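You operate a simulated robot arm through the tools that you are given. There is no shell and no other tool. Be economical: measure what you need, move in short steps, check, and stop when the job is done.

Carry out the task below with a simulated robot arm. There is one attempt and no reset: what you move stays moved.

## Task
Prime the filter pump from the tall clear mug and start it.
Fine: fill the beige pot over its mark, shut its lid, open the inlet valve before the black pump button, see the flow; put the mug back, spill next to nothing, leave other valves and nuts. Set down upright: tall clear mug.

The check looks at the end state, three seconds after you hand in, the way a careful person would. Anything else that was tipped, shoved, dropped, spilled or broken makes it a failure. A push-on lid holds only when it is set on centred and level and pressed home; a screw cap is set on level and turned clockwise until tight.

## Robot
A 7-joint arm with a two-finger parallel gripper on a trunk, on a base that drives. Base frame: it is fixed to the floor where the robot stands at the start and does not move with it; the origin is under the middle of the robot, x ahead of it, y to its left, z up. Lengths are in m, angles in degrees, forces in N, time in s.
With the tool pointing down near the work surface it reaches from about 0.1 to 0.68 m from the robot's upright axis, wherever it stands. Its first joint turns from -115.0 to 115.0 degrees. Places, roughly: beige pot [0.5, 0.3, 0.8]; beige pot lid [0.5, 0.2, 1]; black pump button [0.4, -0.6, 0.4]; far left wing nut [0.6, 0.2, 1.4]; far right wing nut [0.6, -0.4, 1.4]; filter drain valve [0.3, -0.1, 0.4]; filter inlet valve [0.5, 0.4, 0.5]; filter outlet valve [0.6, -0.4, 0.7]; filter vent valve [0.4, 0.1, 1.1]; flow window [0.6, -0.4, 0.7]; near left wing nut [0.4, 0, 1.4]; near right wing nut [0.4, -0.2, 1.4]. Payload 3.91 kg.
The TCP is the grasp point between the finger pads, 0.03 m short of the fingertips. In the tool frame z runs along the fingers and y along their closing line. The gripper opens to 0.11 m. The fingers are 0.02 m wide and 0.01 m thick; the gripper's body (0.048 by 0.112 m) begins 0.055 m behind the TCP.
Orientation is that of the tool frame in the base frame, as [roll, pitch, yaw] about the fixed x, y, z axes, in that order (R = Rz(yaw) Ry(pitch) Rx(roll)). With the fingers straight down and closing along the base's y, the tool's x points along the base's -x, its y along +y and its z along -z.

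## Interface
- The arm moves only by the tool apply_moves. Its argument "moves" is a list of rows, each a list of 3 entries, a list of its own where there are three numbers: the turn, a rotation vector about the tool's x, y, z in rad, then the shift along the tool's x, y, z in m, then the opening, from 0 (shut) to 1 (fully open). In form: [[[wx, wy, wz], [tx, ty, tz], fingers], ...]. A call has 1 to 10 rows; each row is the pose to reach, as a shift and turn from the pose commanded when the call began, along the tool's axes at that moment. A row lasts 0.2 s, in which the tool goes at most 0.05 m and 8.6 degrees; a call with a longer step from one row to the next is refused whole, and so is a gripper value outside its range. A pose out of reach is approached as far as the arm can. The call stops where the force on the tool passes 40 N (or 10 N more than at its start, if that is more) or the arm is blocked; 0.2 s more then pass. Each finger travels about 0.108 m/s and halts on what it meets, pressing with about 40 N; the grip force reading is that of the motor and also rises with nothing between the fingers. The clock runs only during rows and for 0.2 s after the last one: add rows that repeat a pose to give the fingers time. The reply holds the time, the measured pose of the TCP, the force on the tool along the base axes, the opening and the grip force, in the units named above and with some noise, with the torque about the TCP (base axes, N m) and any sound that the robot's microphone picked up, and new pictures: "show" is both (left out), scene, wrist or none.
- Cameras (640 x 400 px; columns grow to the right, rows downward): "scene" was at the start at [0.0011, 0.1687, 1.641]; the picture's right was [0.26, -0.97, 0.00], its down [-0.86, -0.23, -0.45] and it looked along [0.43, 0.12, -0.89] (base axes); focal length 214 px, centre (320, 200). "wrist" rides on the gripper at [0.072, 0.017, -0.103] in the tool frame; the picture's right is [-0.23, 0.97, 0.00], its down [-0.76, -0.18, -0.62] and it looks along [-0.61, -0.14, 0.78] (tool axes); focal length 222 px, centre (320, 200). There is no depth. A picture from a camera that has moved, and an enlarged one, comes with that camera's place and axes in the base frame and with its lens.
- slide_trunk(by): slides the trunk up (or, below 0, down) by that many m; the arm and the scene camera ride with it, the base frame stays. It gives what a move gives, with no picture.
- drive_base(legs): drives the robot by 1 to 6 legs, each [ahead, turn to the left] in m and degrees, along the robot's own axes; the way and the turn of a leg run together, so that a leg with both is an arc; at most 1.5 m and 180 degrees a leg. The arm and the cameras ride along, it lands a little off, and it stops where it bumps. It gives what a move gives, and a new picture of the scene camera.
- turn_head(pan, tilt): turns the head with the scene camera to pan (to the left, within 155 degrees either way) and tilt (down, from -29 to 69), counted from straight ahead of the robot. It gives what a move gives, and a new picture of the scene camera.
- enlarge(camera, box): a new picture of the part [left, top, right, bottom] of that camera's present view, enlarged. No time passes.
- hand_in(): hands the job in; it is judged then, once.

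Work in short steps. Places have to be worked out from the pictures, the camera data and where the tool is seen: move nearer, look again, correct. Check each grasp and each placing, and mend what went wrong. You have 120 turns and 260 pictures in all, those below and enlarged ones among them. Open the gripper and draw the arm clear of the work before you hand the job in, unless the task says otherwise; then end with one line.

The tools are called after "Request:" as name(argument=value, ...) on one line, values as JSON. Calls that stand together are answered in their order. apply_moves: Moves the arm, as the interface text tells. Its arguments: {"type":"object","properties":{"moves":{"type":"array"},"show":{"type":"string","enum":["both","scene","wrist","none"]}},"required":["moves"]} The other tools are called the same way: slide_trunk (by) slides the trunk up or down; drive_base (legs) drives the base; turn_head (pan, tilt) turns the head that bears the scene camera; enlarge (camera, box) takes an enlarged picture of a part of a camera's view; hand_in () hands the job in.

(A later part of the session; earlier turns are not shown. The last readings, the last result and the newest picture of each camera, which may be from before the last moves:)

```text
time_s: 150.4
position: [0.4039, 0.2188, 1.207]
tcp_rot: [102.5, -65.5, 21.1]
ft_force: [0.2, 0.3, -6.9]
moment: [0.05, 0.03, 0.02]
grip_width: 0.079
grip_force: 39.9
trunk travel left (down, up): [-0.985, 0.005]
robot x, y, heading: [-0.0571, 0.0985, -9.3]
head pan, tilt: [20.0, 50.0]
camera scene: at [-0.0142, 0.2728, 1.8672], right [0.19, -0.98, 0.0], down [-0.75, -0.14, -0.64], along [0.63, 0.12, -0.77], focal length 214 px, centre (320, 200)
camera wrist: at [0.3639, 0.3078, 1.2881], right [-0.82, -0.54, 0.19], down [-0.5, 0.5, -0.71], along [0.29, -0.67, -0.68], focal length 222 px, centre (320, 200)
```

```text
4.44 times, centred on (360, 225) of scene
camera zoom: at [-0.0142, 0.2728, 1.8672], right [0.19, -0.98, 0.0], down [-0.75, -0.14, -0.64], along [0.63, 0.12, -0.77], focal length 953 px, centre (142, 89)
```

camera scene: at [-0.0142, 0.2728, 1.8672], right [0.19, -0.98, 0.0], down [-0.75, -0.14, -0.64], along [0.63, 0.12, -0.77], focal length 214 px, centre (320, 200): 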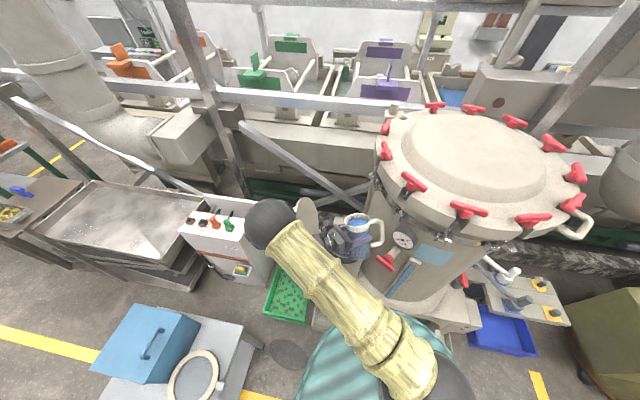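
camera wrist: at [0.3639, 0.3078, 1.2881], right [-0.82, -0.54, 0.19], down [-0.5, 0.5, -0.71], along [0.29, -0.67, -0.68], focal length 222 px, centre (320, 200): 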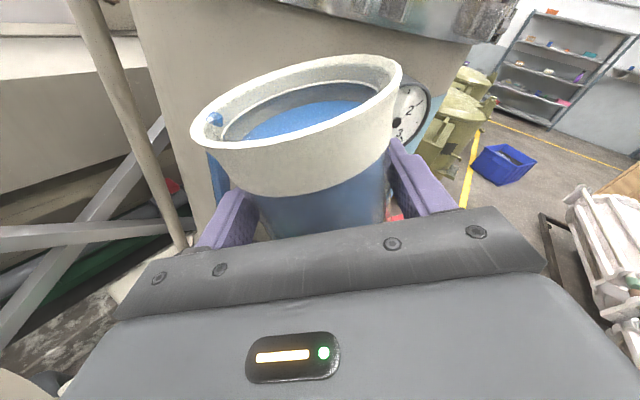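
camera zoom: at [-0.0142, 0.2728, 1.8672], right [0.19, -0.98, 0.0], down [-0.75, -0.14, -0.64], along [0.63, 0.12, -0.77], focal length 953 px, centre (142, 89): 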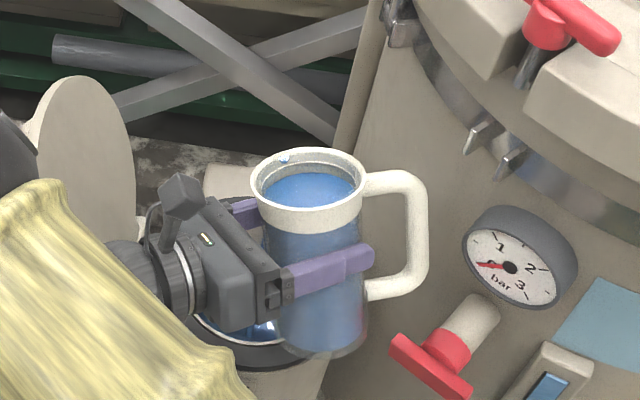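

Water is flowing over the left lip, which is above the pot mouth. I continue tilting gradually.

Request:
apply_moves(moves=[[[0, 0, -0.05], [0, 0, 0], 0.2], [[0, 0, -0.1], [0, 0, 0], 0.2], [[0, 0, -0.15], [0, 0, 0], 0.2], [[0, 0, -0.2], [0, 0, 0], 0.2], [[0, 0, -0.25], [0, 0, 0], 0.2], [[0, 0, -0.3], [0, 0, 0], 0.2], [[0, 0, -0.35], [0, 0, 0], 0.2], [[0, 0, -0.4], [0, 0, 0], 0.2], [[0, 0, -0.4], [0, 0, 0], 0.2], [[0, 0, -0.4], [0, 0, 0], 0.2]])

Request:
enlarge(camera="scene", box=[300, 180, 420, 270])

```text
time_s: 152.7
position: [0.404, 0.2186, 1.2049]
tcp_rot: [97.1, -42.9, 27.7]
ft_force: [0.1, -0.4, -5.5]
moment: [0.07, -0.04, 0.03]
grip_width: 0.0788
grip_force: 39.8
trunk travel left (down, up): [-0.985, 0.005]
robot x, y, heading: [-0.0557, 0.0977, -9.2]
head pan, tilt: [20.0, 50.0]
camera scene: at [-0.0143, 0.2728, 1.8672], right [0.19, -0.98, 0.0], down [-0.75, -0.14, -0.64], along [0.63, 0.12, -0.77], focal length 214 px, centre (320, 200)
camera wrist: at [0.3861, 0.3231, 1.2764], right [-0.67, -0.49, 0.55], down [-0.73, 0.34, -0.59], along [0.1, -0.8, -0.59], focal length 222 px, centre (320, 200)
```

scene: 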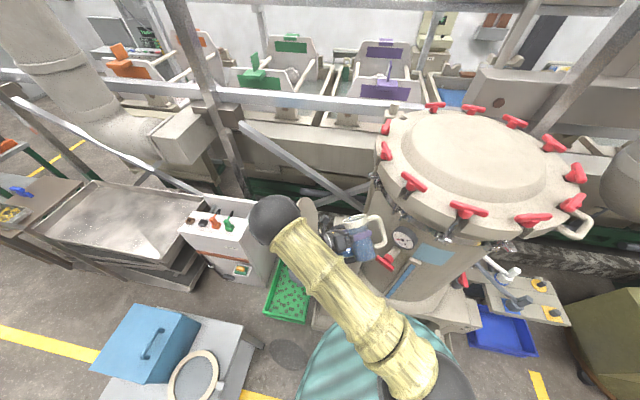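
wrist: 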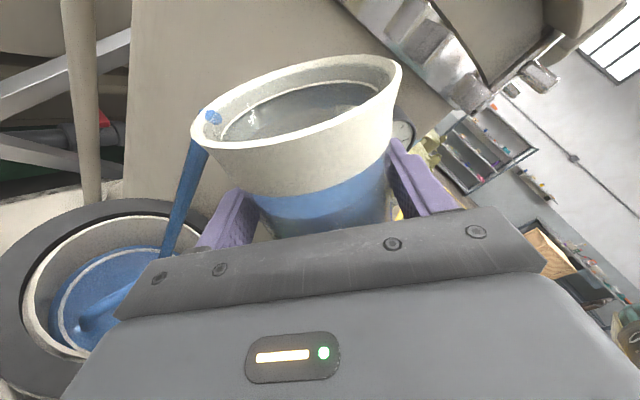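

```text
4.44 times, centred on (360, 225) of scene
camera zoom: at [-0.0143, 0.2728, 1.8672], right [0.19, -0.98, 0.0], down [-0.75, -0.14, -0.64], along [0.63, 0.12, -0.77], focal length 953 px, centre (142, 89)
```

zoom: 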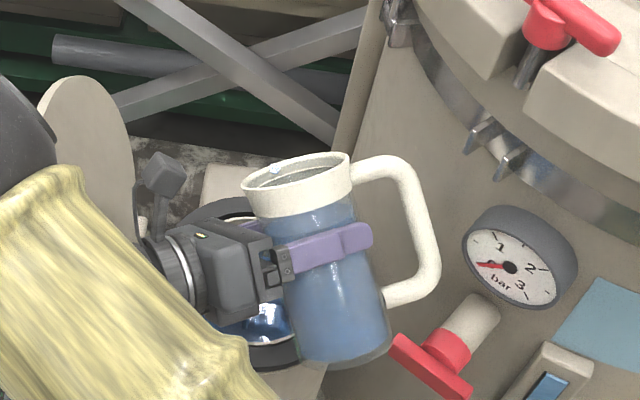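

The stream falls into the pot, somewhat short of centre. I shift 2 cm further along the pour direction, lower 2.5 cm, and keep tilting.

Request:
apply_moves(moves=[[[0, 0, 0], [0, -0.005, 0], 0.2], [[0, 0, 0], [-0.001, -0.014, 0], 0.2], [[0, 0, -0.03], [-0.002, -0.024, 0], 0.2], [[0, 0, -0.08], [-0.0024, -0.032, 0], 0.2], [[0, 0, -0.13], [-0.0024, -0.032, 0], 0.2], [[0, 0, -0.18], [-0.0024, -0.032, 0], 0.2], [[0, 0, -0.23], [-0.0024, -0.032, 0], 0.2], [[0, 0, -0.28], [-0.0024, -0.032, 0], 0.2], [[0, 0, -0.33], [-0.0024, -0.032, 0], 0.2], [[0, 0, -0.35], [-0.0024, -0.032, 0], 0.2]], show="wrist")

```text
time_s: 154.8
position: [0.4193, 0.2304, 1.1805]
tcp_rot: [95.6, -23.0, 30.3]
ft_force: [0.6, 0.3, -4.5]
moment: [0.1, -0.06, 0.01]
grip_width: 0.0787
grip_force: 40.1
trunk travel left (down, up): [-0.985, 0.005]
robot x, y, heading: [-0.0565, 0.0958, -9.2]
head pan, tilt: [20.0, 50.0]
camera wrist: at [0.4162, 0.3469, 1.2335], right [-0.46, -0.38, 0.8], down [-0.89, 0.22, -0.4], along [-0.02, -0.9, -0.44], focal length 222 px, centre (320, 200)
```

wrist: 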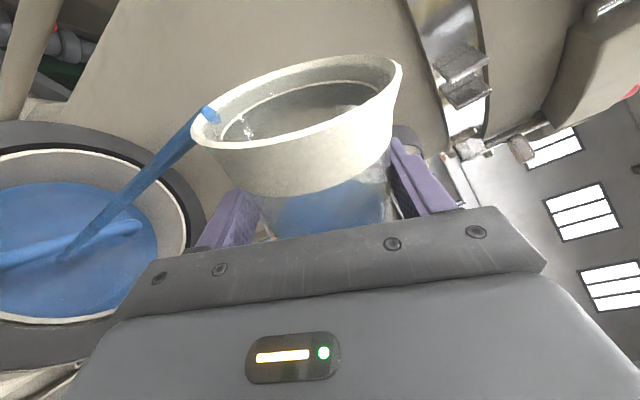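

The stream now lands in the pot's centre; I estimate the level near z≈0.94, just over the mark (≈0.922). I tilt a bit further for margin, compensating.

Request:
apply_moves(moves=[[[0, 0, -0.06], [0.002, -0.001, 0], 0.2], [[0, 0, -0.12], [0.004, -0.002, 0], 0.2], [[0, 0, -0.18], [0.006, -0.003, 0], 0.2], [[0, 0, -0.24], [0.007, -0.004, 0], 0.2], [[0, 0, -0.3], [0.008, -0.004, 0], 0.2], [[0, 0, -0.36], [0.009, -0.004, 0], 0.2], [[0, 0, -0.36], [0.009, -0.004, 0], 0.2], [[0, 0, -0.36], [0.009, -0.004, 0], 0.2]], show="wrist")

```text
time_s: 156.7
position: [0.4273, 0.2357, 1.1805]
tcp_rot: [95.3, -2.3, 32.3]
ft_force: [0.6, 0.1, -2.8]
moment: [0.02, 0.0, -0.02]
grip_width: 0.0787
grip_force: 40.7
trunk travel left (down, up): [-0.985, 0.005]
robot x, y, heading: [-0.059, 0.1016, -9.4]
head pan, tilt: [20.0, 50.0]
camera wrist: at [0.4329, 0.3603, 1.2092], right [-0.18, -0.22, 0.96], down [-0.98, 0.13, -0.15], along [-0.1, -0.97, -0.24], focal length 222 px, centre (320, 200)
```

wrist: 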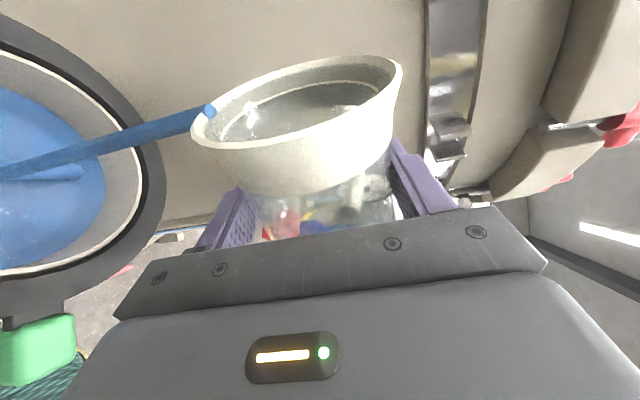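

The mug is nearly empty; a little more tilt and a short wait to drain it.

Request:
apply_moves(moves=[[[0, 0, -0.08], [0.001, 0, 0], 0.2], [[0, 0, -0.16], [0.002, 0, 0], 0.2], [[0, 0, -0.24], [0.003, 0, 0], 0.2], [[0, 0, -0.24], [0.003, 0, 0], 0.2], [[0, 0, -0.24], [0.003, 0, 0], 0.2], [[0, 0, -0.24], [0.003, 0, 0], 0.2], [[0, 0, -0.24], [0.003, 0, 0], 0.2], [[0, 0, -0.24], [0.003, 0, 0], 0.2]], show="wrist")

```text
time_s: 158.4
position: [0.4299, 0.2369, 1.1804]
tcp_rot: [95.2, 11.4, 33.6]
ft_force: [-0.7, -0.6, -0.8]
moment: [0.04, -0.02, 0.01]
grip_width: 0.0783
grip_force: 39.6
trunk travel left (down, up): [-0.985, 0.005]
robot x, y, heading: [-0.0571, 0.095, -9.1]
head pan, tilt: [20.0, 50.0]
camera wrist: at [0.4364, 0.3638, 1.1917], right [0.02, -0.09, 1.0], down [-0.99, 0.1, 0.03], along [-0.11, -0.99, -0.09], focal length 222 px, centre (320, 200)
```

wrist: 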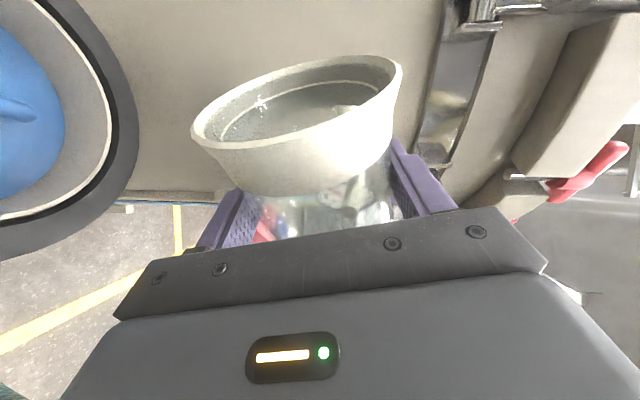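

Flow has ended, mug empty. I raise 3 cm, back away a little and roll upright.

Request:
apply_moves(moves=[[[0, 0, 0.14], [0, 0.015, -0.01], 0.2], [[0, 0, 0.29], [0, 0.03, -0.02], 0.2], [[0, 0, 0.44], [0, 0.035, -0.03], 0.2], [[0, 0, 0.59], [0, 0.035, -0.04], 0.2], [[0, 0, 0.74], [0, 0.035, -0.05], 0.2], [[0, 0, 0.89], [0, 0.035, -0.06], 0.2], [[0, 0, 1.04], [0, 0.035, -0.06], 0.2], [[0, 0, 1.19], [0, 0.035, -0.06], 0.2], [[0, 0, 1.34], [0, 0.035, -0.06], 0.2], [[0, 0, 1.49], [0, 0.035, -0.06], 0.2]], show="none")

Request:
apply_moves(moves=[[[0, 0, 0.13], [0, 0, -0.03], 0.2], [[0, 0, 0.26], [0, 0, -0.06], 0.2], [[0, 0, 0.26], [0, 0, -0.09], 0.2]], show="both")

Request:
enlarge(camera="scene", box=[280, 180, 420, 300])

```text
time_s: 160.7
position: [0.4057, 0.2895, 1.2205]
tcp_rot: [108.4, -73.5, 14.9]
ft_force: [0.6, -0.6, -1.2]
moment: [0.01, 0.0, 0.01]
grip_width: 0.0784
grip_force: 40.0
trunk travel left (down, up): [-0.985, 0.005]
robot x, y, heading: [-0.0581, 0.0992, -9.2]
head pan, tilt: [20.0, 50.0]
```

```text
time_s: 161.4
position: [0.3574, 0.3649, 1.2282]
tcp_rot: [169.4, -84.7, -46.7]
ft_force: [-0.2, 0.3, -2.1]
moment: [0.01, -0.01, -0.01]
grip_width: 0.078
grip_force: 40.0
trunk travel left (down, up): [-0.985, 0.005]
robot x, y, heading: [-0.0568, 0.0999, -9.2]
head pan, tilt: [20.0, 50.0]
camera scene: at [-0.0158, 0.2736, 1.8672], right [0.19, -0.98, 0.0], down [-0.75, -0.14, -0.64], along [0.63, 0.12, -0.77], focal length 214 px, centre (320, 200)
camera wrist: at [0.2919, 0.4383, 1.3093], right [-0.83, -0.51, -0.21], down [-0.23, 0.67, -0.71], along [0.5, -0.54, -0.68], focal length 222 px, centre (320, 200)
```

scene: 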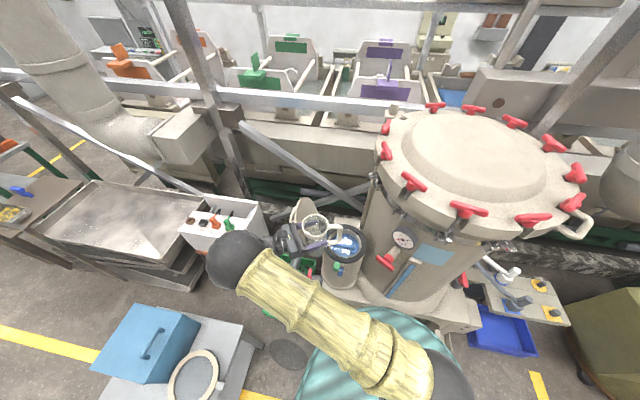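
wrist: 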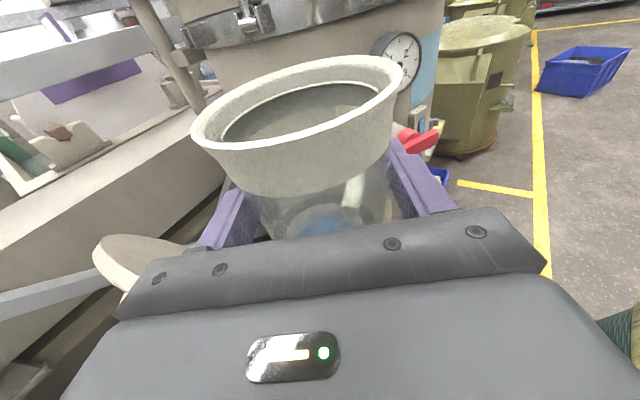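

```text
3.33 times, centred on (350, 240) of scene
camera zoom: at [-0.0158, 0.2736, 1.8672], right [0.19, -0.98, 0.0], down [-0.75, -0.14, -0.64], along [0.63, 0.12, -0.77], focal length 715 px, centre (220, 67)
```

zoom: 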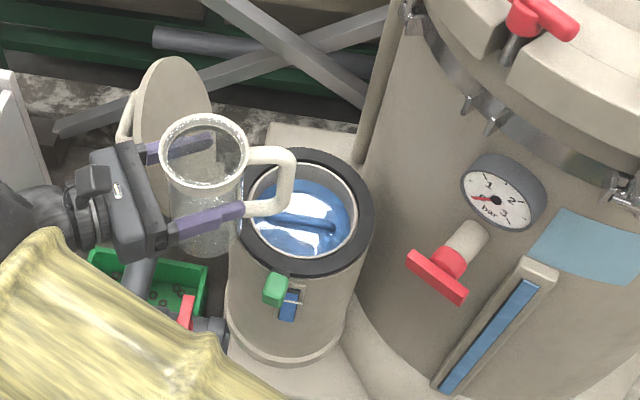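

Mug upright and empty. Check the sight window against the mark.

Request:
enlarge(camera="scene", box=[328, 252, 352, 284])

```text
12.50 times, centred on (340, 268) of scene
camera zoom: at [-0.0158, 0.2736, 1.8672], right [0.19, -0.98, 0.0], down [-0.75, -0.14, -0.64], along [0.63, 0.12, -0.77], focal length 2681 px, centre (70, -650)
```

zoom: 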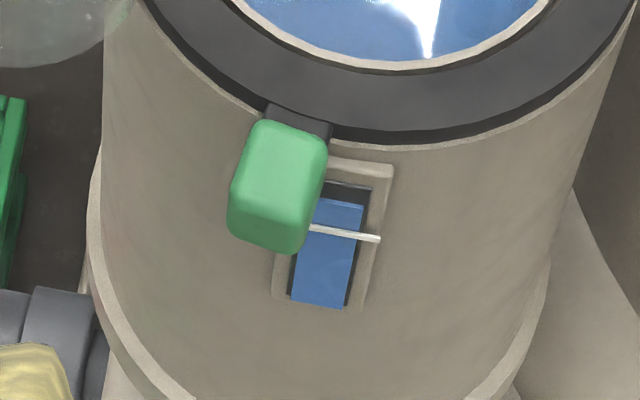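

The level stands clearly above the mark. Now I return the mug: back off, turn to 130°, advance, and turn to face the table.

Request:
drive_base(legs=[[-0.19, 0], [0, 140], [0.33, 0], [0, -62]])

Request:
turn_head(pan=35, tilt=60)

```text
time_s: 177.6
position: [-0.6645, 0.8259, 1.2276]
tcp_rot: [168.3, -84.7, 35.1]
ft_force: [0.3, -0.3, -1.8]
moment: [0.02, 0.01, 0.01]
grip_width: 0.0784
grip_force: 39.6
trunk travel left (down, up): [-0.985, 0.005]
robot x, y, heading: [-0.4723, 0.3744, 71.5]
head pan, tilt: [20.0, 50.0]
camera scene: at [-0.6352, 0.4419, 1.8672], right [1.0, 0.03, 0.0], down [0.02, -0.77, -0.64], along [-0.02, 0.64, -0.77], focal length 214 px, centre (320, 200)
```

scene: 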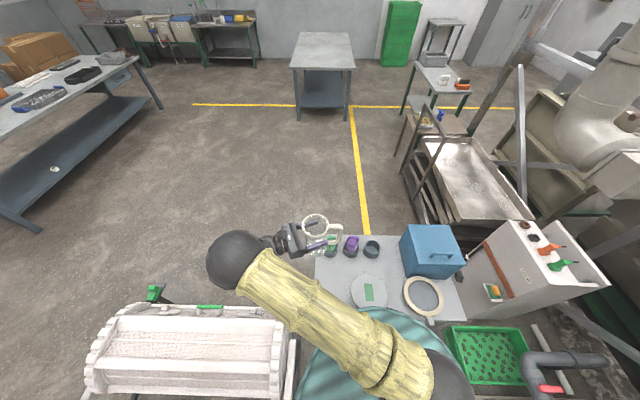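

```text
time_s: 178.4
position: [-0.6646, 0.8249, 1.2284]
tcp_rot: [168.3, -84.7, 35.0]
ft_force: [-0.8, 0.3, -1.2]
moment: [0.0, 0.02, 0.02]
grip_width: 0.0781
grip_force: 40.3
trunk travel left (down, up): [-0.985, 0.005]
robot x, y, heading: [-0.4719, 0.3736, 71.6]
head pan, tilt: [35.0, 60.0]
camera scene: at [-0.6521, 0.4287, 1.8547], right [0.96, 0.28, 0.0], down [0.25, -0.83, -0.5], along [-0.14, 0.48, -0.87], focal length 214 px, centre (320, 200)
```

scene: 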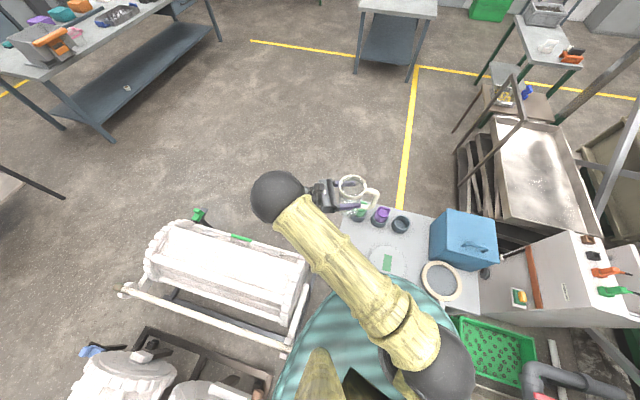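

I shift the mug over its spot, then lower the trunk 0.40 m back to the earlier height.

Request:
apply_moves(moves=[[[0, 0, 0], [0.001, 0.015, 0.011], 0.2], [[0, 0, 0], [0.002, 0.035, 0.025], 0.2], [[0, 0, 0], [0.004, 0.055, 0.04], 0.2], [[0, 0, 0], [0.004, 0.065, 0.047], 0.2], [[0, 0, 0], [0.004, 0.065, 0.047], 0.2]], show="none")

Request:
slide_trunk(by=-0.4)

Request:
turn_head(pan=35, tilt=60)

Request:
enlarge(camera="scene", box=[300, 150, 420, 250])

```text
time_s: 179.6
position: [-0.5958, 0.7847, 1.2303]
tcp_rot: [168.4, -84.7, 35.0]
ft_force: [-0.4, 0.2, -1.5]
moment: [-0.01, 0.02, -0.01]
grip_width: 0.0783
grip_force: 40.2
trunk travel left (down, up): [-0.985, 0.005]
robot x, y, heading: [-0.4685, 0.3734, 71.5]
head pan, tilt: [35.0, 60.0]
```

```text
time_s: 183.4
position: [-0.5951, 0.7839, 0.8293]
tcp_rot: [168.2, -84.7, 35.0]
ft_force: [1.0, -0.4, -1.6]
moment: [-0.02, -0.01, -0.01]
grip_width: 0.0783
grip_force: 40.3
trunk travel left (down, up): [-0.585, 0.405]
robot x, y, heading: [-0.4727, 0.3771, 71.6]
head pan, tilt: [35.0, 60.0]
```

```text
time_s: 184.0
position: [-0.5958, 0.784, 0.8293]
tcp_rot: [168.4, -84.7, 35.0]
ft_force: [0.2, 0.9, -1.1]
moment: [0.04, 0.04, 0.0]
grip_width: 0.0781
grip_force: 39.5
trunk travel left (down, up): [-0.585, 0.405]
robot x, y, heading: [-0.4698, 0.3726, 71.4]
head pan, tilt: [35.0, 60.0]
camera scene: at [-0.6522, 0.4286, 1.4547], right [0.96, 0.28, 0.0], down [0.25, -0.83, -0.5], along [-0.14, 0.48, -0.87], focal length 214 px, centre (320, 200)
```

scene: 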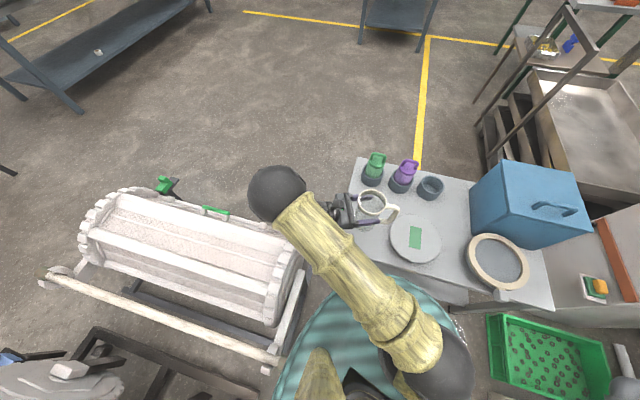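

```text
4.00 times, centred on (360, 200) of scene
camera zoom: at [-0.6522, 0.4286, 1.4547], right [0.96, 0.28, 0.0], down [0.25, -0.83, -0.5], along [-0.14, 0.48, -0.87], focal length 858 px, centre (160, 200)
```

zoom: 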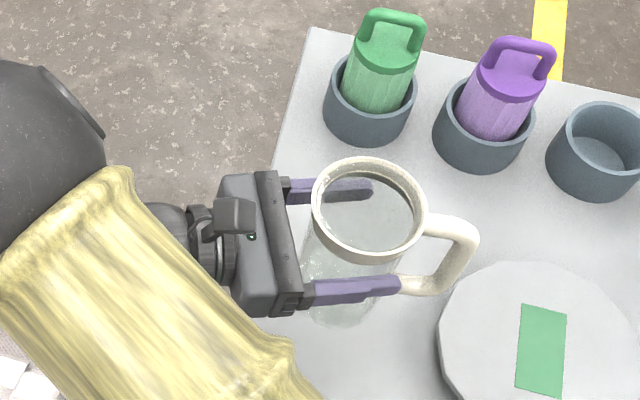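

Clear of the plate. I lower to just above the table.

Request:
apply_moves(moves=[[[0, 0, 0], [-0.015, 0, 0.001], 0.2], [[0, 0, 0], [-0.04, 0, 0.004], 0.2], [[0, 0, 0], [-0.065, 0, 0.006], 0.2], [[0, 0, 0], [-0.085, 0, 0.008], 0.2], [[0, 0, 0], [-0.098, 0, 0.009], 0.2], [[0, 0, 0], [-0.104, 0, 0.0095], 0.2], [[0, 0, 0], [-0.107, 0, 0.01], 0.2], [[0, 0, 0], [-0.11, 0, 0.01], 0.2]], show="none")

```text
time_s: 185.8
position: [-0.5931, 0.7818, 0.7202]
tcp_rot: [168.4, -84.7, 35.1]
ft_force: [0.5, 0.1, -0.4]
moment: [0.0, -0.01, -0.03]
grip_width: 0.0787
grip_force: 39.9
trunk travel left (down, up): [-0.585, 0.405]
robot x, y, heading: [-0.4711, 0.3746, 71.4]
head pan, tilt: [35.0, 60.0]
```

Request:
apply_moves(moves=[[[0, 0, 0], [-0.0015, 0, 0], 0.2], [[0, 0, 0], [-0.003, 0, 0], 0.2], [[0, 0, 0], [-0.004, 0, 0], 0.2], [[0, 0, 0], [-0.005, 0, 0], 0.2]], show="wrist")

```text
time_s: 186.8
position: [-0.5929, 0.7805, 0.7173]
tcp_rot: [169.8, -85.2, 33.4]
ft_force: [2.0, -6.8, 33.6]
moment: [0.44, -0.07, -0.25]
grip_width: 0.0788
grip_force: 39.9
trunk travel left (down, up): [-0.585, 0.405]
robot x, y, heading: [-0.4695, 0.3716, 71.3]
head pan, tilt: [35.0, 60.0]
camera wrist: at [-0.6763, 0.7297, 0.7982], right [0.37, -0.91, -0.21], down [-0.69, -0.12, -0.71], along [0.62, 0.41, -0.67], focal length 222 px, centre (320, 200)
```

wrist: 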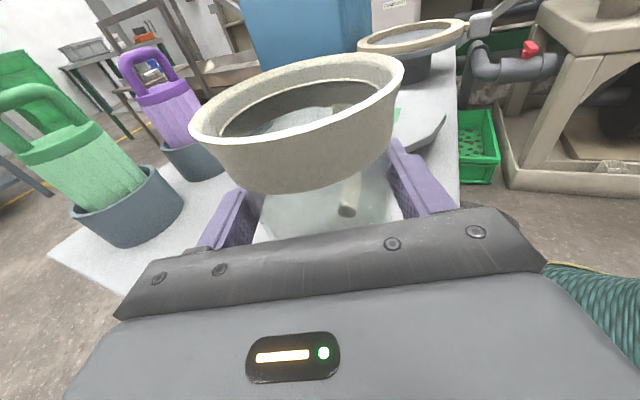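

On the table. I relieve the push, open and back straight off along the fingers.

Request:
apply_moves(moves=[[[0, 0, 0], [0.0025, 0, 0], 0.2], [[0, 0, 0], [0.0025, 0, 0], 0.55], [[0, 0, 0], [0.0025, 0, 0], 0.85], [[0, 0, 0], [0.0025, 0, 0], 1], [[0, 0, 0], [0.0025, 0, 0], 1], [[0, 0, 0], [0.0025, 0, -0.025], 1], [[0, 0, 0], [0.0025, 0, -0.06], 1], [[0, 0, 0], [0.0025, 0, -0.1], 1], [[0, 0, 0], [0.03, 0, -0.13], 1], [[0, 0, 0], [0.06, 0, -0.13], 1]])

Request:
enlarge(camera="scene", box=[300, 150, 420, 250])

```text
time_s: 189.0
position: [-0.7089, 0.7318, 0.7867]
tcp_rot: [168.2, -84.7, 35.1]
ft_force: [0.1, 0.6, 0.4]
moment: [0.02, 0.01, -0.02]
grip_width: 0.1099
grip_force: 0.0
trunk travel left (down, up): [-0.585, 0.405]
robot x, y, heading: [-0.4695, 0.3753, 71.4]
head pan, tilt: [35.0, 60.0]
camera scene: at [-0.652, 0.4283, 1.4547], right [0.96, 0.28, 0.0], down [0.25, -0.83, -0.5], along [-0.14, 0.48, -0.87], focal length 214 px, centre (320, 200)
camera wrist: at [-0.7925, 0.6818, 0.8682], right [0.37, -0.91, -0.21], down [-0.7, -0.12, -0.71], along [0.61, 0.41, -0.68], focal length 222 px, centre (320, 200)
```

scene: 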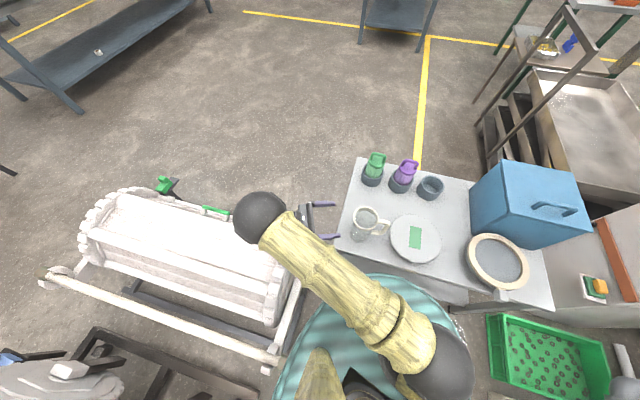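
wrist: 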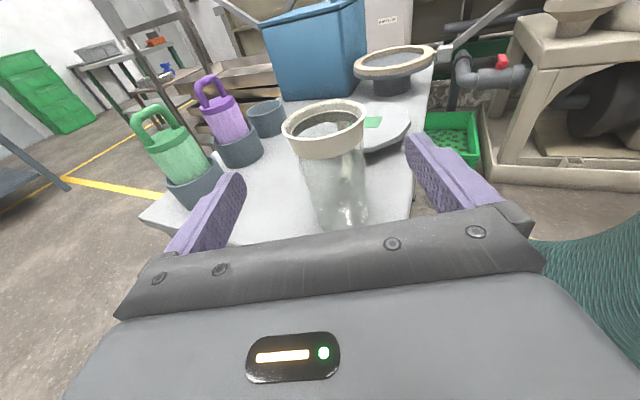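

```text
4.00 times, centred on (360, 200) of scene
camera zoom: at [-0.652, 0.4283, 1.4547], right [0.96, 0.28, 0.0], down [0.25, -0.83, -0.5], along [-0.14, 0.48, -0.87], focal length 858 px, centre (160, 200)
```

zoom: 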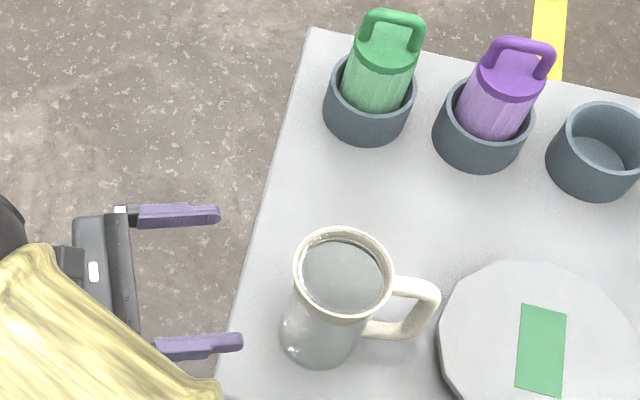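

The mug stands upright on its spot. Now I return to the pot to close the lid: raise trunk 0.25 m and drive the reverse way.

Request:
slide_trunk(by=0.25)

Request:
drive_base(legs=[[0, 60], [-0.34, 0], [0, -131], [0.18, 0]])

Request:
turn_head(pan=25, tilt=50)

```text
time_s: 191.6
position: [-0.7091, 0.7334, 1.0357]
tcp_rot: [168.3, -84.6, 35.1]
ft_force: [-0.5, 0.3, 0.1]
moment: [0.03, -0.02, -0.03]
grip_width: 0.11
grip_force: 0.1
trunk travel left (down, up): [-0.835, 0.155]
robot x, y, heading: [-0.4734, 0.3732, 71.5]
head pan, tilt: [35.0, 60.0]
```

```text
time_s: 207.3
position: [0.202, 0.4657, 1.0378]
tcp_rot: [168.3, -84.7, -36.2]
ft_force: [0.4, 0.2, -0.5]
moment: [-0.04, -0.01, 0.01]
grip_width: 0.1098
grip_force: 0.0
trunk travel left (down, up): [-0.835, 0.155]
robot x, y, heading: [-0.0612, 0.1232, 0.5]
head pan, tilt: [35.0, 60.0]
camera scene: at [-0.0687, 0.3131, 1.7047], right [0.58, -0.81, 0.0], down [-0.71, -0.5, -0.5], along [0.41, 0.29, -0.87], focal length 214 px, centre (320, 200)
```

scene: 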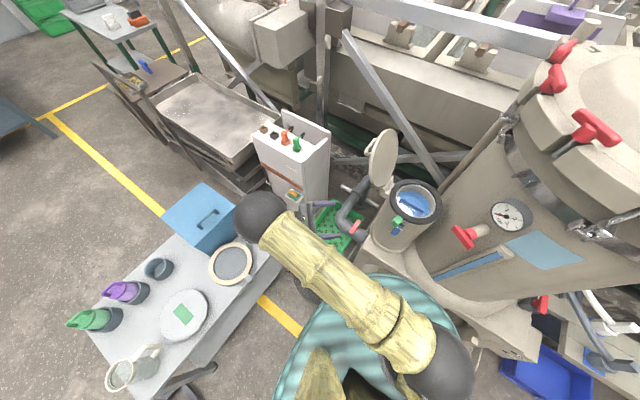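

```text
time_s: 208.0
position: [0.2032, 0.4657, 1.0367]
tcp_rot: [168.4, -84.7, -36.3]
ft_force: [-0.5, 0.2, -0.4]
moment: [0.0, 0.0, 0.0]
grip_width: 0.1098
grip_force: 0.1
trunk travel left (down, up): [-0.835, 0.155]
robot x, y, heading: [-0.0629, 0.1228, 0.6]
head pan, tilt: [25.0, 50.0]
camera scene: at [-0.0533, 0.3076, 1.7172], right [0.43, -0.9, 0.0], down [-0.69, -0.33, -0.64], along [0.58, 0.28, -0.77], focal length 214 px, centre (320, 200)
```

scene: 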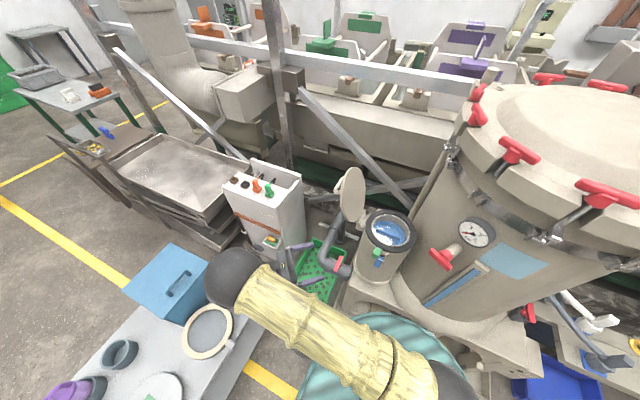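

I raise the hand, roll it left so it closes vertically, and bring it to the outer side of the lid facing its handle.

Request:
apply_moves(moves=[[[0, 0, -0.149], [0.04, -0.01, 0], 0.8], [[0, 0, -0.298], [0.08, -0.02, 0], 0.6], [[0, 0, -0.447], [0.12, -0.03, 0.005], 0.5], [[0, 0, -0.596], [0.137, -0.06, 0.01], 0.5], [[0, 0, -0.745], [0.137, -0.09, 0.02], 0.5], [[0, 0, -0.894], [0.137, -0.12, 0.03], 0.5], [[0, 0, -1.043], [0.137, -0.15, 0.04], 0.5], [[0, 0, -1.192], [0.137, -0.18, 0.05], 0.5], [[0, 0, -1.341], [0.137, -0.2, 0.06], 0.5], [[0, 0, -1.49], [0.137, -0.213, 0.074], 0.5]])

```text
time_s: 210.2
position: [0.4216, 0.5473, 1.1638]
tcp_rot: [95.2, -3.5, 41.8]
ft_force: [-0.9, 1.0, -0.1]
moment: [0.0, 0.0, -0.01]
grip_width: 0.0551
grip_force: 0.0
trunk travel left (down, up): [-0.835, 0.155]
robot x, y, heading: [-0.0585, 0.1186, 0.6]
head pan, tilt: [25.0, 50.0]
camera scene: at [-0.0525, 0.3074, 1.7173], right [0.43, -0.9, 0.0], down [-0.69, -0.33, -0.64], along [0.58, 0.28, -0.77], focal length 214 px, centre (320, 200)
camera wrist: at [0.4055, 0.6711, 1.1939], right [-0.15, -0.26, 0.95], down [-0.99, -0.03, -0.17], along [0.07, -0.97, -0.25], focal length 222 px, centre (320, 200)
```

scene: 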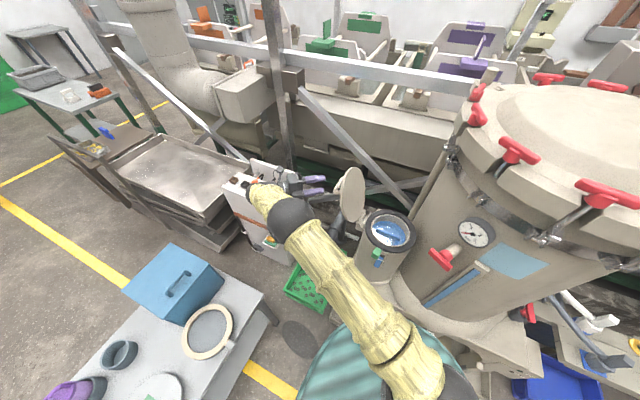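
wrist: 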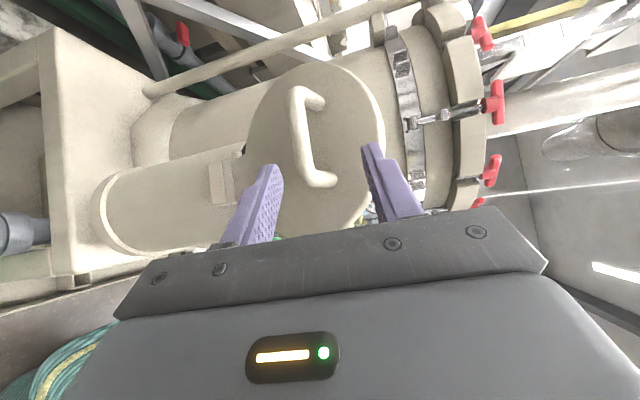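

The handle bar is clear in view: x 0.45–0.53, z≈1.136. I move in on it and close.

Request:
apply_moves(moves=[[[0, 0, 0], [-0.009, -0.009, 0.02], 0.5], [[0, 0, 0], [-0.0174, -0.018, 0.045], 0.5], [[0, 0, 0], [-0.0174, -0.018, 0.07], 0.5], [[0, 0, 0], [-0.0174, -0.018, 0.082], 0.5], [[0, 0, 0], [-0.0174, -0.018, 0.082], 0.2], [[0, 0, 0], [-0.0174, -0.018, 0.082], 0], [[0, 0, 0], [-0.0174, -0.018, 0.082], 0]], show="wrist")

```text
time_s: 211.8
position: [0.4606, 0.4776, 1.1378]
tcp_rot: [95.0, -3.7, 41.9]
ft_force: [7.6, 16.0, 25.0]
moment: [-0.23, 0.51, -0.41]
grip_width: 0.0168
grip_force: 44.6
trunk travel left (down, up): [-0.835, 0.155]
robot x, y, heading: [-0.0603, 0.1243, 0.4]
head pan, tilt: [25.0, 50.0]
camera wrist: at [0.4458, 0.6014, 1.1687], right [-0.16, -0.26, 0.95], down [-0.98, -0.03, -0.17], along [0.07, -0.97, -0.25], focal length 222 px, centre (320, 200)
```

wrist: 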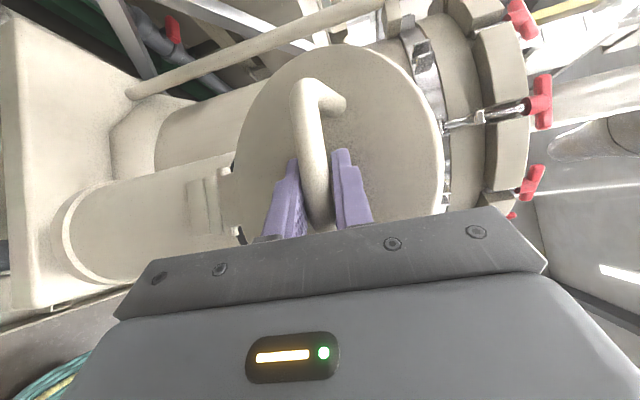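

Handle gripped. I swing the lid back along the hinge arc, tilting the hand down half as fast.

Request:
apply_moves(moves=[[[0.037, 0.001, 0.033], [-0.01, 0.01, 0.0108], 0], [[0.074, 0.0015, 0.067], [-0.0196, 0.0192, 0.0215], 0], [[0.112, 0.002, 0.1], [-0.0304, 0.0258, 0.0335], 0], [[0.149, 0.003, 0.134], [-0.0413, 0.0323, 0.0454], 0], [[0.186, 0.003, 0.167], [-0.0527, 0.0354, 0.058], 0], [[0.223, 0.004, 0.2], [-0.0641, 0.0385, 0.0706], 0], [[0.26, 0.005, 0.234], [-0.0757, 0.0384, 0.0836], 0], [[0.298, 0.006, 0.267], [-0.0874, 0.0382, 0.0966], 0]])

```text
time_s: 212.4
position: [0.4616, 0.4483, 1.1567]
tcp_rot: [99.0, -7.7, 41.9]
ft_force: [0.4, 1.2, 6.1]
moment: [-0.25, 0.36, -0.04]
grip_width: 0.017
grip_force: 45.1
trunk travel left (down, up): [-0.835, 0.155]
robot x, y, heading: [-0.0625, 0.1216, 0.2]
head pan, tilt: [25.0, 50.0]
stopped in row 3: the force on the tool passed its limit at 42 N (the readings are from after the stop); the commanded pose is now the measured one
camera scene: at [-0.0534, 0.3071, 1.7167], right [0.43, -0.9, 0.0], down [-0.69, -0.33, -0.64], along [0.58, 0.28, -0.77], focal length 214 px, centre (320, 200)
camera wrist: at [0.445, 0.5679, 1.1984], right [-0.16, -0.35, 0.92], down [-0.98, -0.02, -0.18], along [0.08, -0.94, -0.34], focal length 222 px, centre (320, 200)
```

scene: 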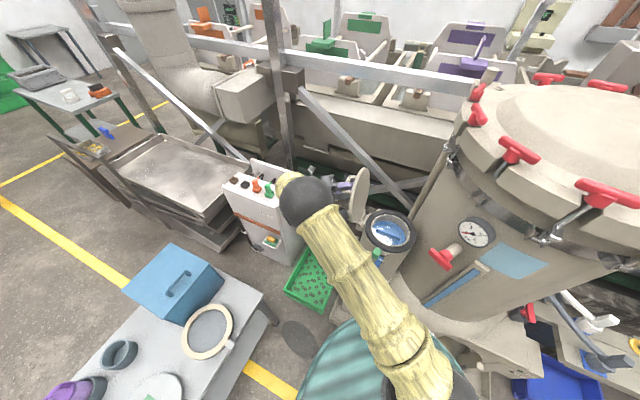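
wrist: 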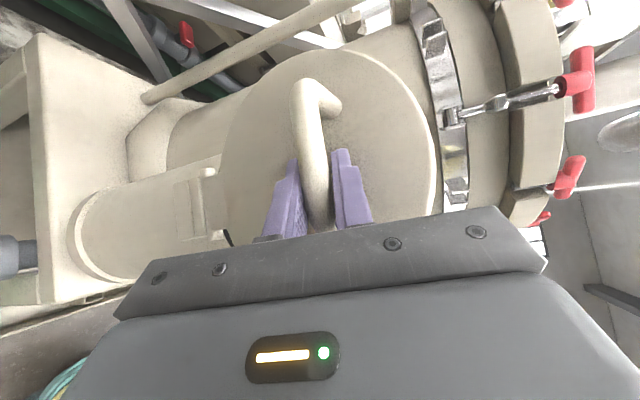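

The motion follows the hinge (pivot refit to y≈0.367, z≈1.0); the stop was only due to preload. I continue.

Request:
apply_moves(moves=[[[0.037, 0, 0.034], [-0.01, 0.0095, 0.0108], 0], [[0.074, 0.001, 0.068], [-0.0199, 0.0182, 0.0216], 0], [[0.11, 0.001, 0.101], [-0.0309, 0.025, 0.0335], 0], [[0.147, 0.001, 0.135], [-0.0418, 0.0303, 0.0454], 0], [[0.184, 0.001, 0.169], [-0.0532, 0.0338, 0.0578], 0], [[0.221, 0.002, 0.203], [-0.0646, 0.0356, 0.0702], 0], [[0.258, 0.002, 0.236], [-0.0761, 0.0358, 0.0828], 0], [[0.295, 0.002, 0.27], [-0.0876, 0.0343, 0.0954], 0], [[0.332, 0.003, 0.304], [-0.0989, 0.031, 0.1077], 0], [[0.369, 0.003, 0.338], [-0.11, 0.0263, 0.1198], 0]])

```text
time_s: 214.6
position: [0.4628, 0.2797, 1.1456]
tcp_rot: [122.7, -25.8, 34.7]
ft_force: [11.9, -7.8, 16.5]
moment: [0.8, 0.19, -0.36]
grip_width: 0.0161
grip_force: 45.1
trunk travel left (down, up): [-0.835, 0.155]
robot x, y, heading: [-0.0646, 0.1262, 0.2]
head pan, tilt: [25.0, 50.0]
camera scene: at [-0.0522, 0.3053, 1.7176], right [0.43, -0.9, 0.0], down [-0.69, -0.33, -0.64], along [0.58, 0.28, -0.77], focal length 214 px, centre (320, 200)
camera wrist: at [0.4449, 0.3646, 1.2393], right [-0.16, -0.75, 0.64], down [-0.98, 0.07, -0.16], along [0.08, -0.66, -0.75], focal length 222 px, centre (320, 200)
```

scene: 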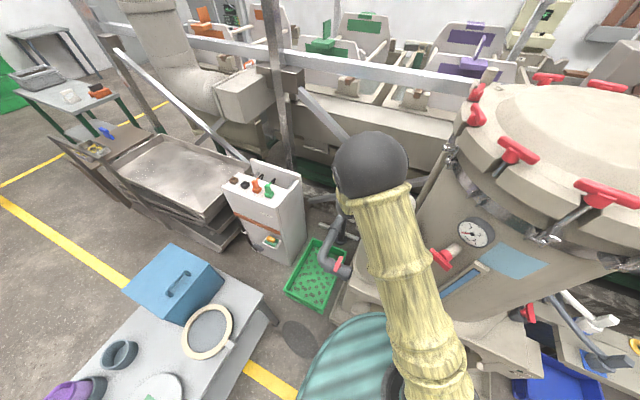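
wrist: 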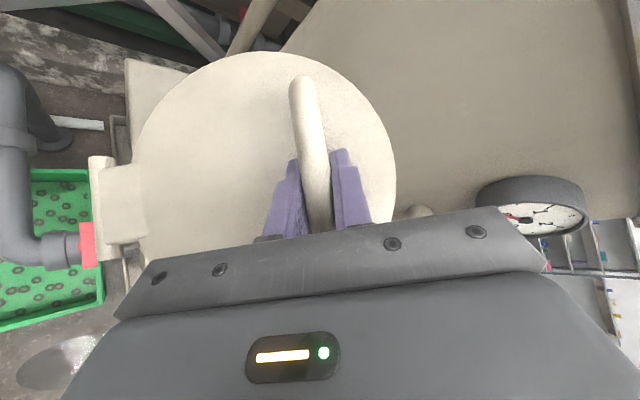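

The lid is ~42° from shut and following well. I continue down to about 8°.

Request:
apply_moves(moves=[[[0.055, 0, 0.05], [-0.0085, 0.0013, 0.0094], 0], [[0.111, 0.001, 0.101], [-0.0171, 0.0023, 0.0188], 0], [[0.166, 0.001, 0.151], [-0.0256, 0.0018, 0.0282], 0], [[0.222, 0.002, 0.202], [-0.0341, 0.0008, 0.0376], 0], [[0.277, 0.002, 0.252], [-0.0425, -0.0016, 0.0469], 0], [[0.333, 0.003, 0.302], [-0.0508, -0.0044, 0.056], 0], [[0.388, 0.003, 0.353], [-0.0588, -0.0085, 0.0649], 0], [[0.444, 0.004, 0.403], [-0.0667, -0.0131, 0.0736], 0]])

```text
time_s: 216.4
position: [0.4622, 0.2159, 1.0727]
tcp_rot: [160.2, -40.3, 13.8]
ft_force: [-0.4, 9.2, -5.0]
moment: [0.15, 0.44, -0.69]
grip_width: 0.0158
grip_force: 45.4
trunk travel left (down, up): [-0.835, 0.155]
robot x, y, heading: [-0.0618, 0.1242, 0.5]
head pan, tilt: [25.0, 50.0]
camera scene: at [-0.0522, 0.3093, 1.717], right [0.43, -0.9, 0.0], down [-0.69, -0.33, -0.64], along [0.58, 0.28, -0.77], focal length 214 px, centre (320, 200)
camera wrist: at [0.4451, 0.2342, 1.1966], right [-0.16, -0.98, 0.1], down [-0.98, 0.15, -0.09], along [0.07, -0.12, -0.99], focal length 222 px, centre (320, 200)
```

scene: 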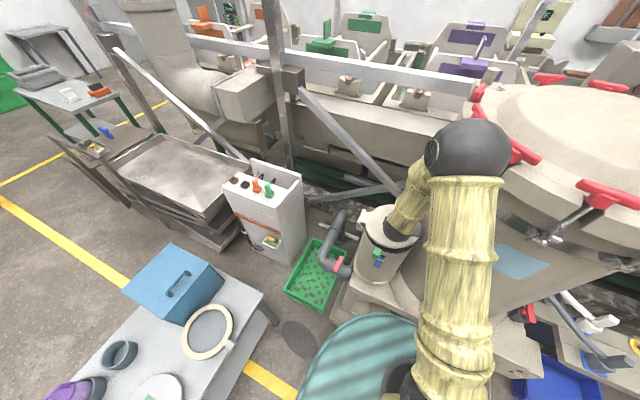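
wrist: 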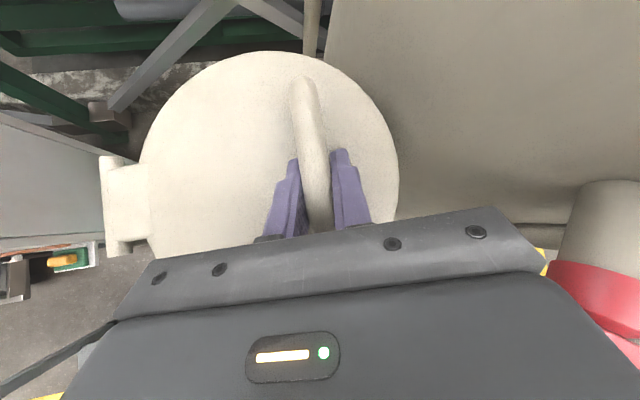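

The lid is ~8° from shut. I lower it the rest and press down until the force stop.

Request:
apply_moves(moves=[[[0, 0, 0], [-0.0054, -0.0008, 0.006], 0], [[0, 0, 0], [-0.0108, -0.0015, 0.012], 0], [[0, 0, 0], [-0.0163, -0.0023, 0.018], 0], [[0, 0, 0], [-0.02, -0.004, 0.0222], 0], [[0, 0, 0], [-0.024, -0.0054, 0.0266], 0], [[0, 0, 0], [-0.028, -0.0064, 0.031], 0]])

Request:
enlarge(camera="scene", box=[340, 180, 440, 290])

```text
time_s: 217.7
position: [0.4607, 0.2057, 1.0415]
tcp_rot: [159.6, -41.1, 13.1]
ft_force: [-6.6, -9.8, 14.3]
moment: [0.1, 0.03, -0.61]
grip_width: 0.0163
grip_force: 45.3
trunk travel left (down, up): [-0.835, 0.155]
robot x, y, heading: [-0.0624, 0.1189, 0.8]
head pan, tilt: [25.0, 50.0]
stopped in row 6: the force on the tool passed its limit at 44 N (the readings are from after the stop); the commanded pose is now the measured one
camera scene: at [-0.0561, 0.3063, 1.7174], right [0.43, -0.9, 0.0], down [-0.69, -0.33, -0.64], along [0.58, 0.28, -0.77], focal length 214 px, centre (320, 200)
camera wrist: at [0.444, 0.2229, 1.1655], right [-0.18, -0.98, 0.11], down [-0.98, 0.16, -0.11], along [0.09, -0.12, -0.99], focal length 222 px, centre (320, 200)
```

scene: 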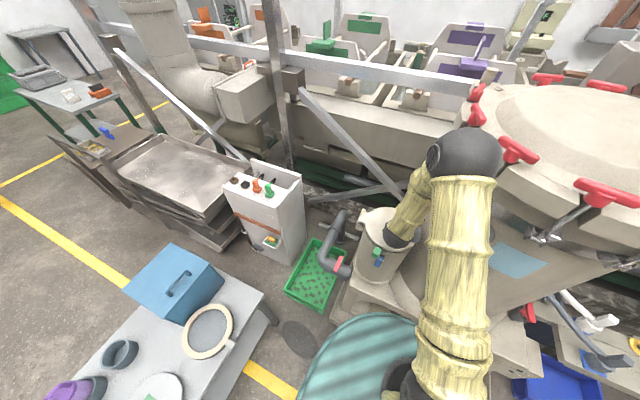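
wrist: 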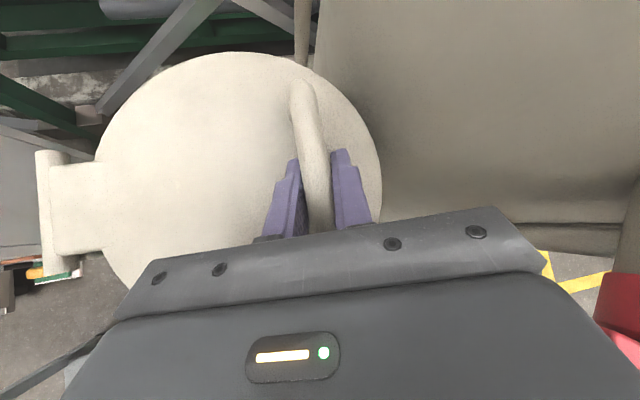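

```text
3.64 times, centred on (390, 235) of scene
camera zoom: at [-0.0561, 0.3063, 1.7174], right [0.43, -0.9, 0.0], down [-0.69, -0.33, -0.64], along [0.58, 0.28, -0.77], focal length 780 px, centre (66, 73)
```

zoom: 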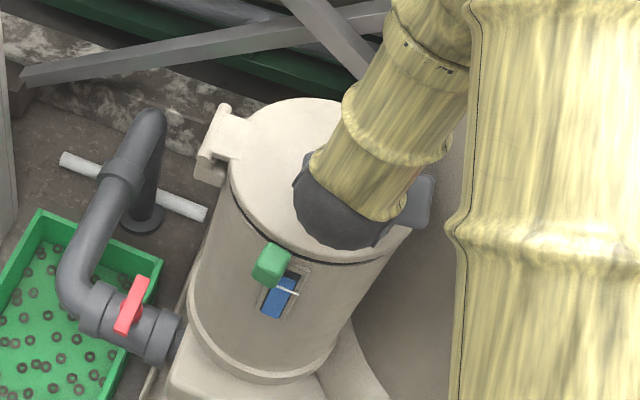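

The lid is seated and pressed home (stop at 44 N), level visible above the mark. I open and rise straight up.

Request:
apply_moves(moves=[[[0, 0, 0], [0, 0, 0], 0.3], [[0, 0, 0], [0, 0, 0], 0.45], [[0, 0, 0], [0.02, 0.008, -0.022], 0.45], [[0, 0, 0], [0.045, 0.018, -0.05], 0.45], [[0, 0, 0], [0.07, 0.028, -0.078], 0.45], [[0, 0, 0], [0.095, 0.038, -0.106], 0.45]])

Request:
enlarge(camera="scene", box=[310, 180, 440, 290])

```text
time_s: 218.2
position: [0.4624, 0.1978, 1.0442]
tcp_rot: [159.0, -41.4, 13.0]
ft_force: [-9.0, -17.5, 21.8]
moment: [-0.13, 0.01, -0.06]
grip_width: 0.0377
grip_force: 0.1
trunk travel left (down, up): [-0.835, 0.155]
robot x, y, heading: [-0.0641, 0.1229, 0.6]
head pan, tilt: [25.0, 50.0]
stopped in row 2: the force on the tool passed its limit at 45 N (the readings are from after the stop); the commanded pose is now the measured one
camera scene: at [-0.0573, 0.3038, 1.7178], right [0.43, -0.9, 0.0], down [-0.69, -0.33, -0.65], along [0.58, 0.28, -0.76], focal length 214 px, centre (320, 200)
camera wrist: at [0.4436, 0.2163, 1.1678], right [-0.19, -0.98, 0.11], down [-0.98, 0.18, -0.11], along [0.09, -0.13, -0.99], focal length 222 px, centre (320, 200)
```

scene: 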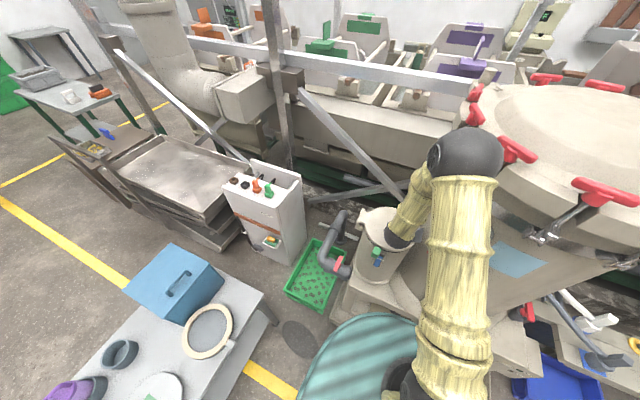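
wrist: 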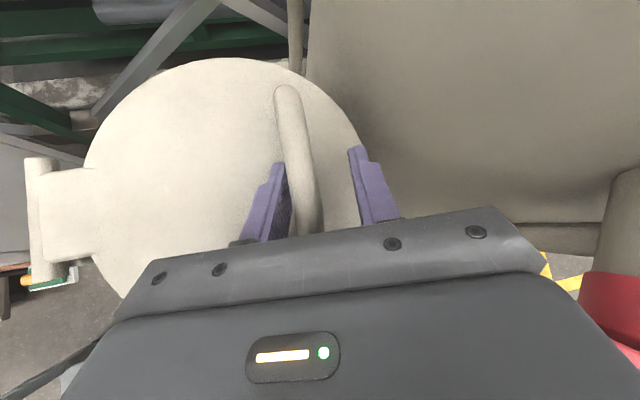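

```text
3.64 times, centred on (375, 235) of scene
camera zoom: at [-0.0573, 0.3038, 1.7178], right [0.43, -0.9, 0.0], down [-0.69, -0.33, -0.65], along [0.58, 0.28, -0.76], focal length 780 px, centre (120, 73)
```

zoom: 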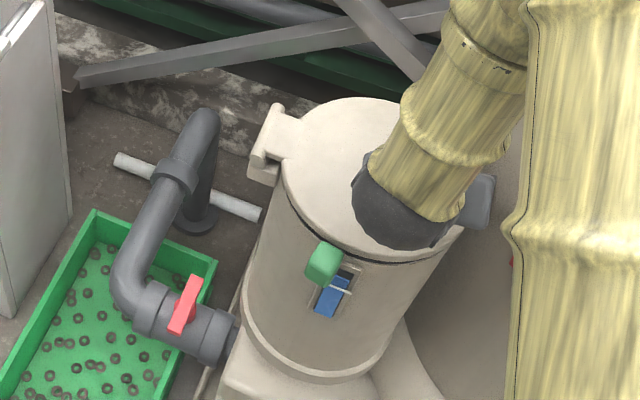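

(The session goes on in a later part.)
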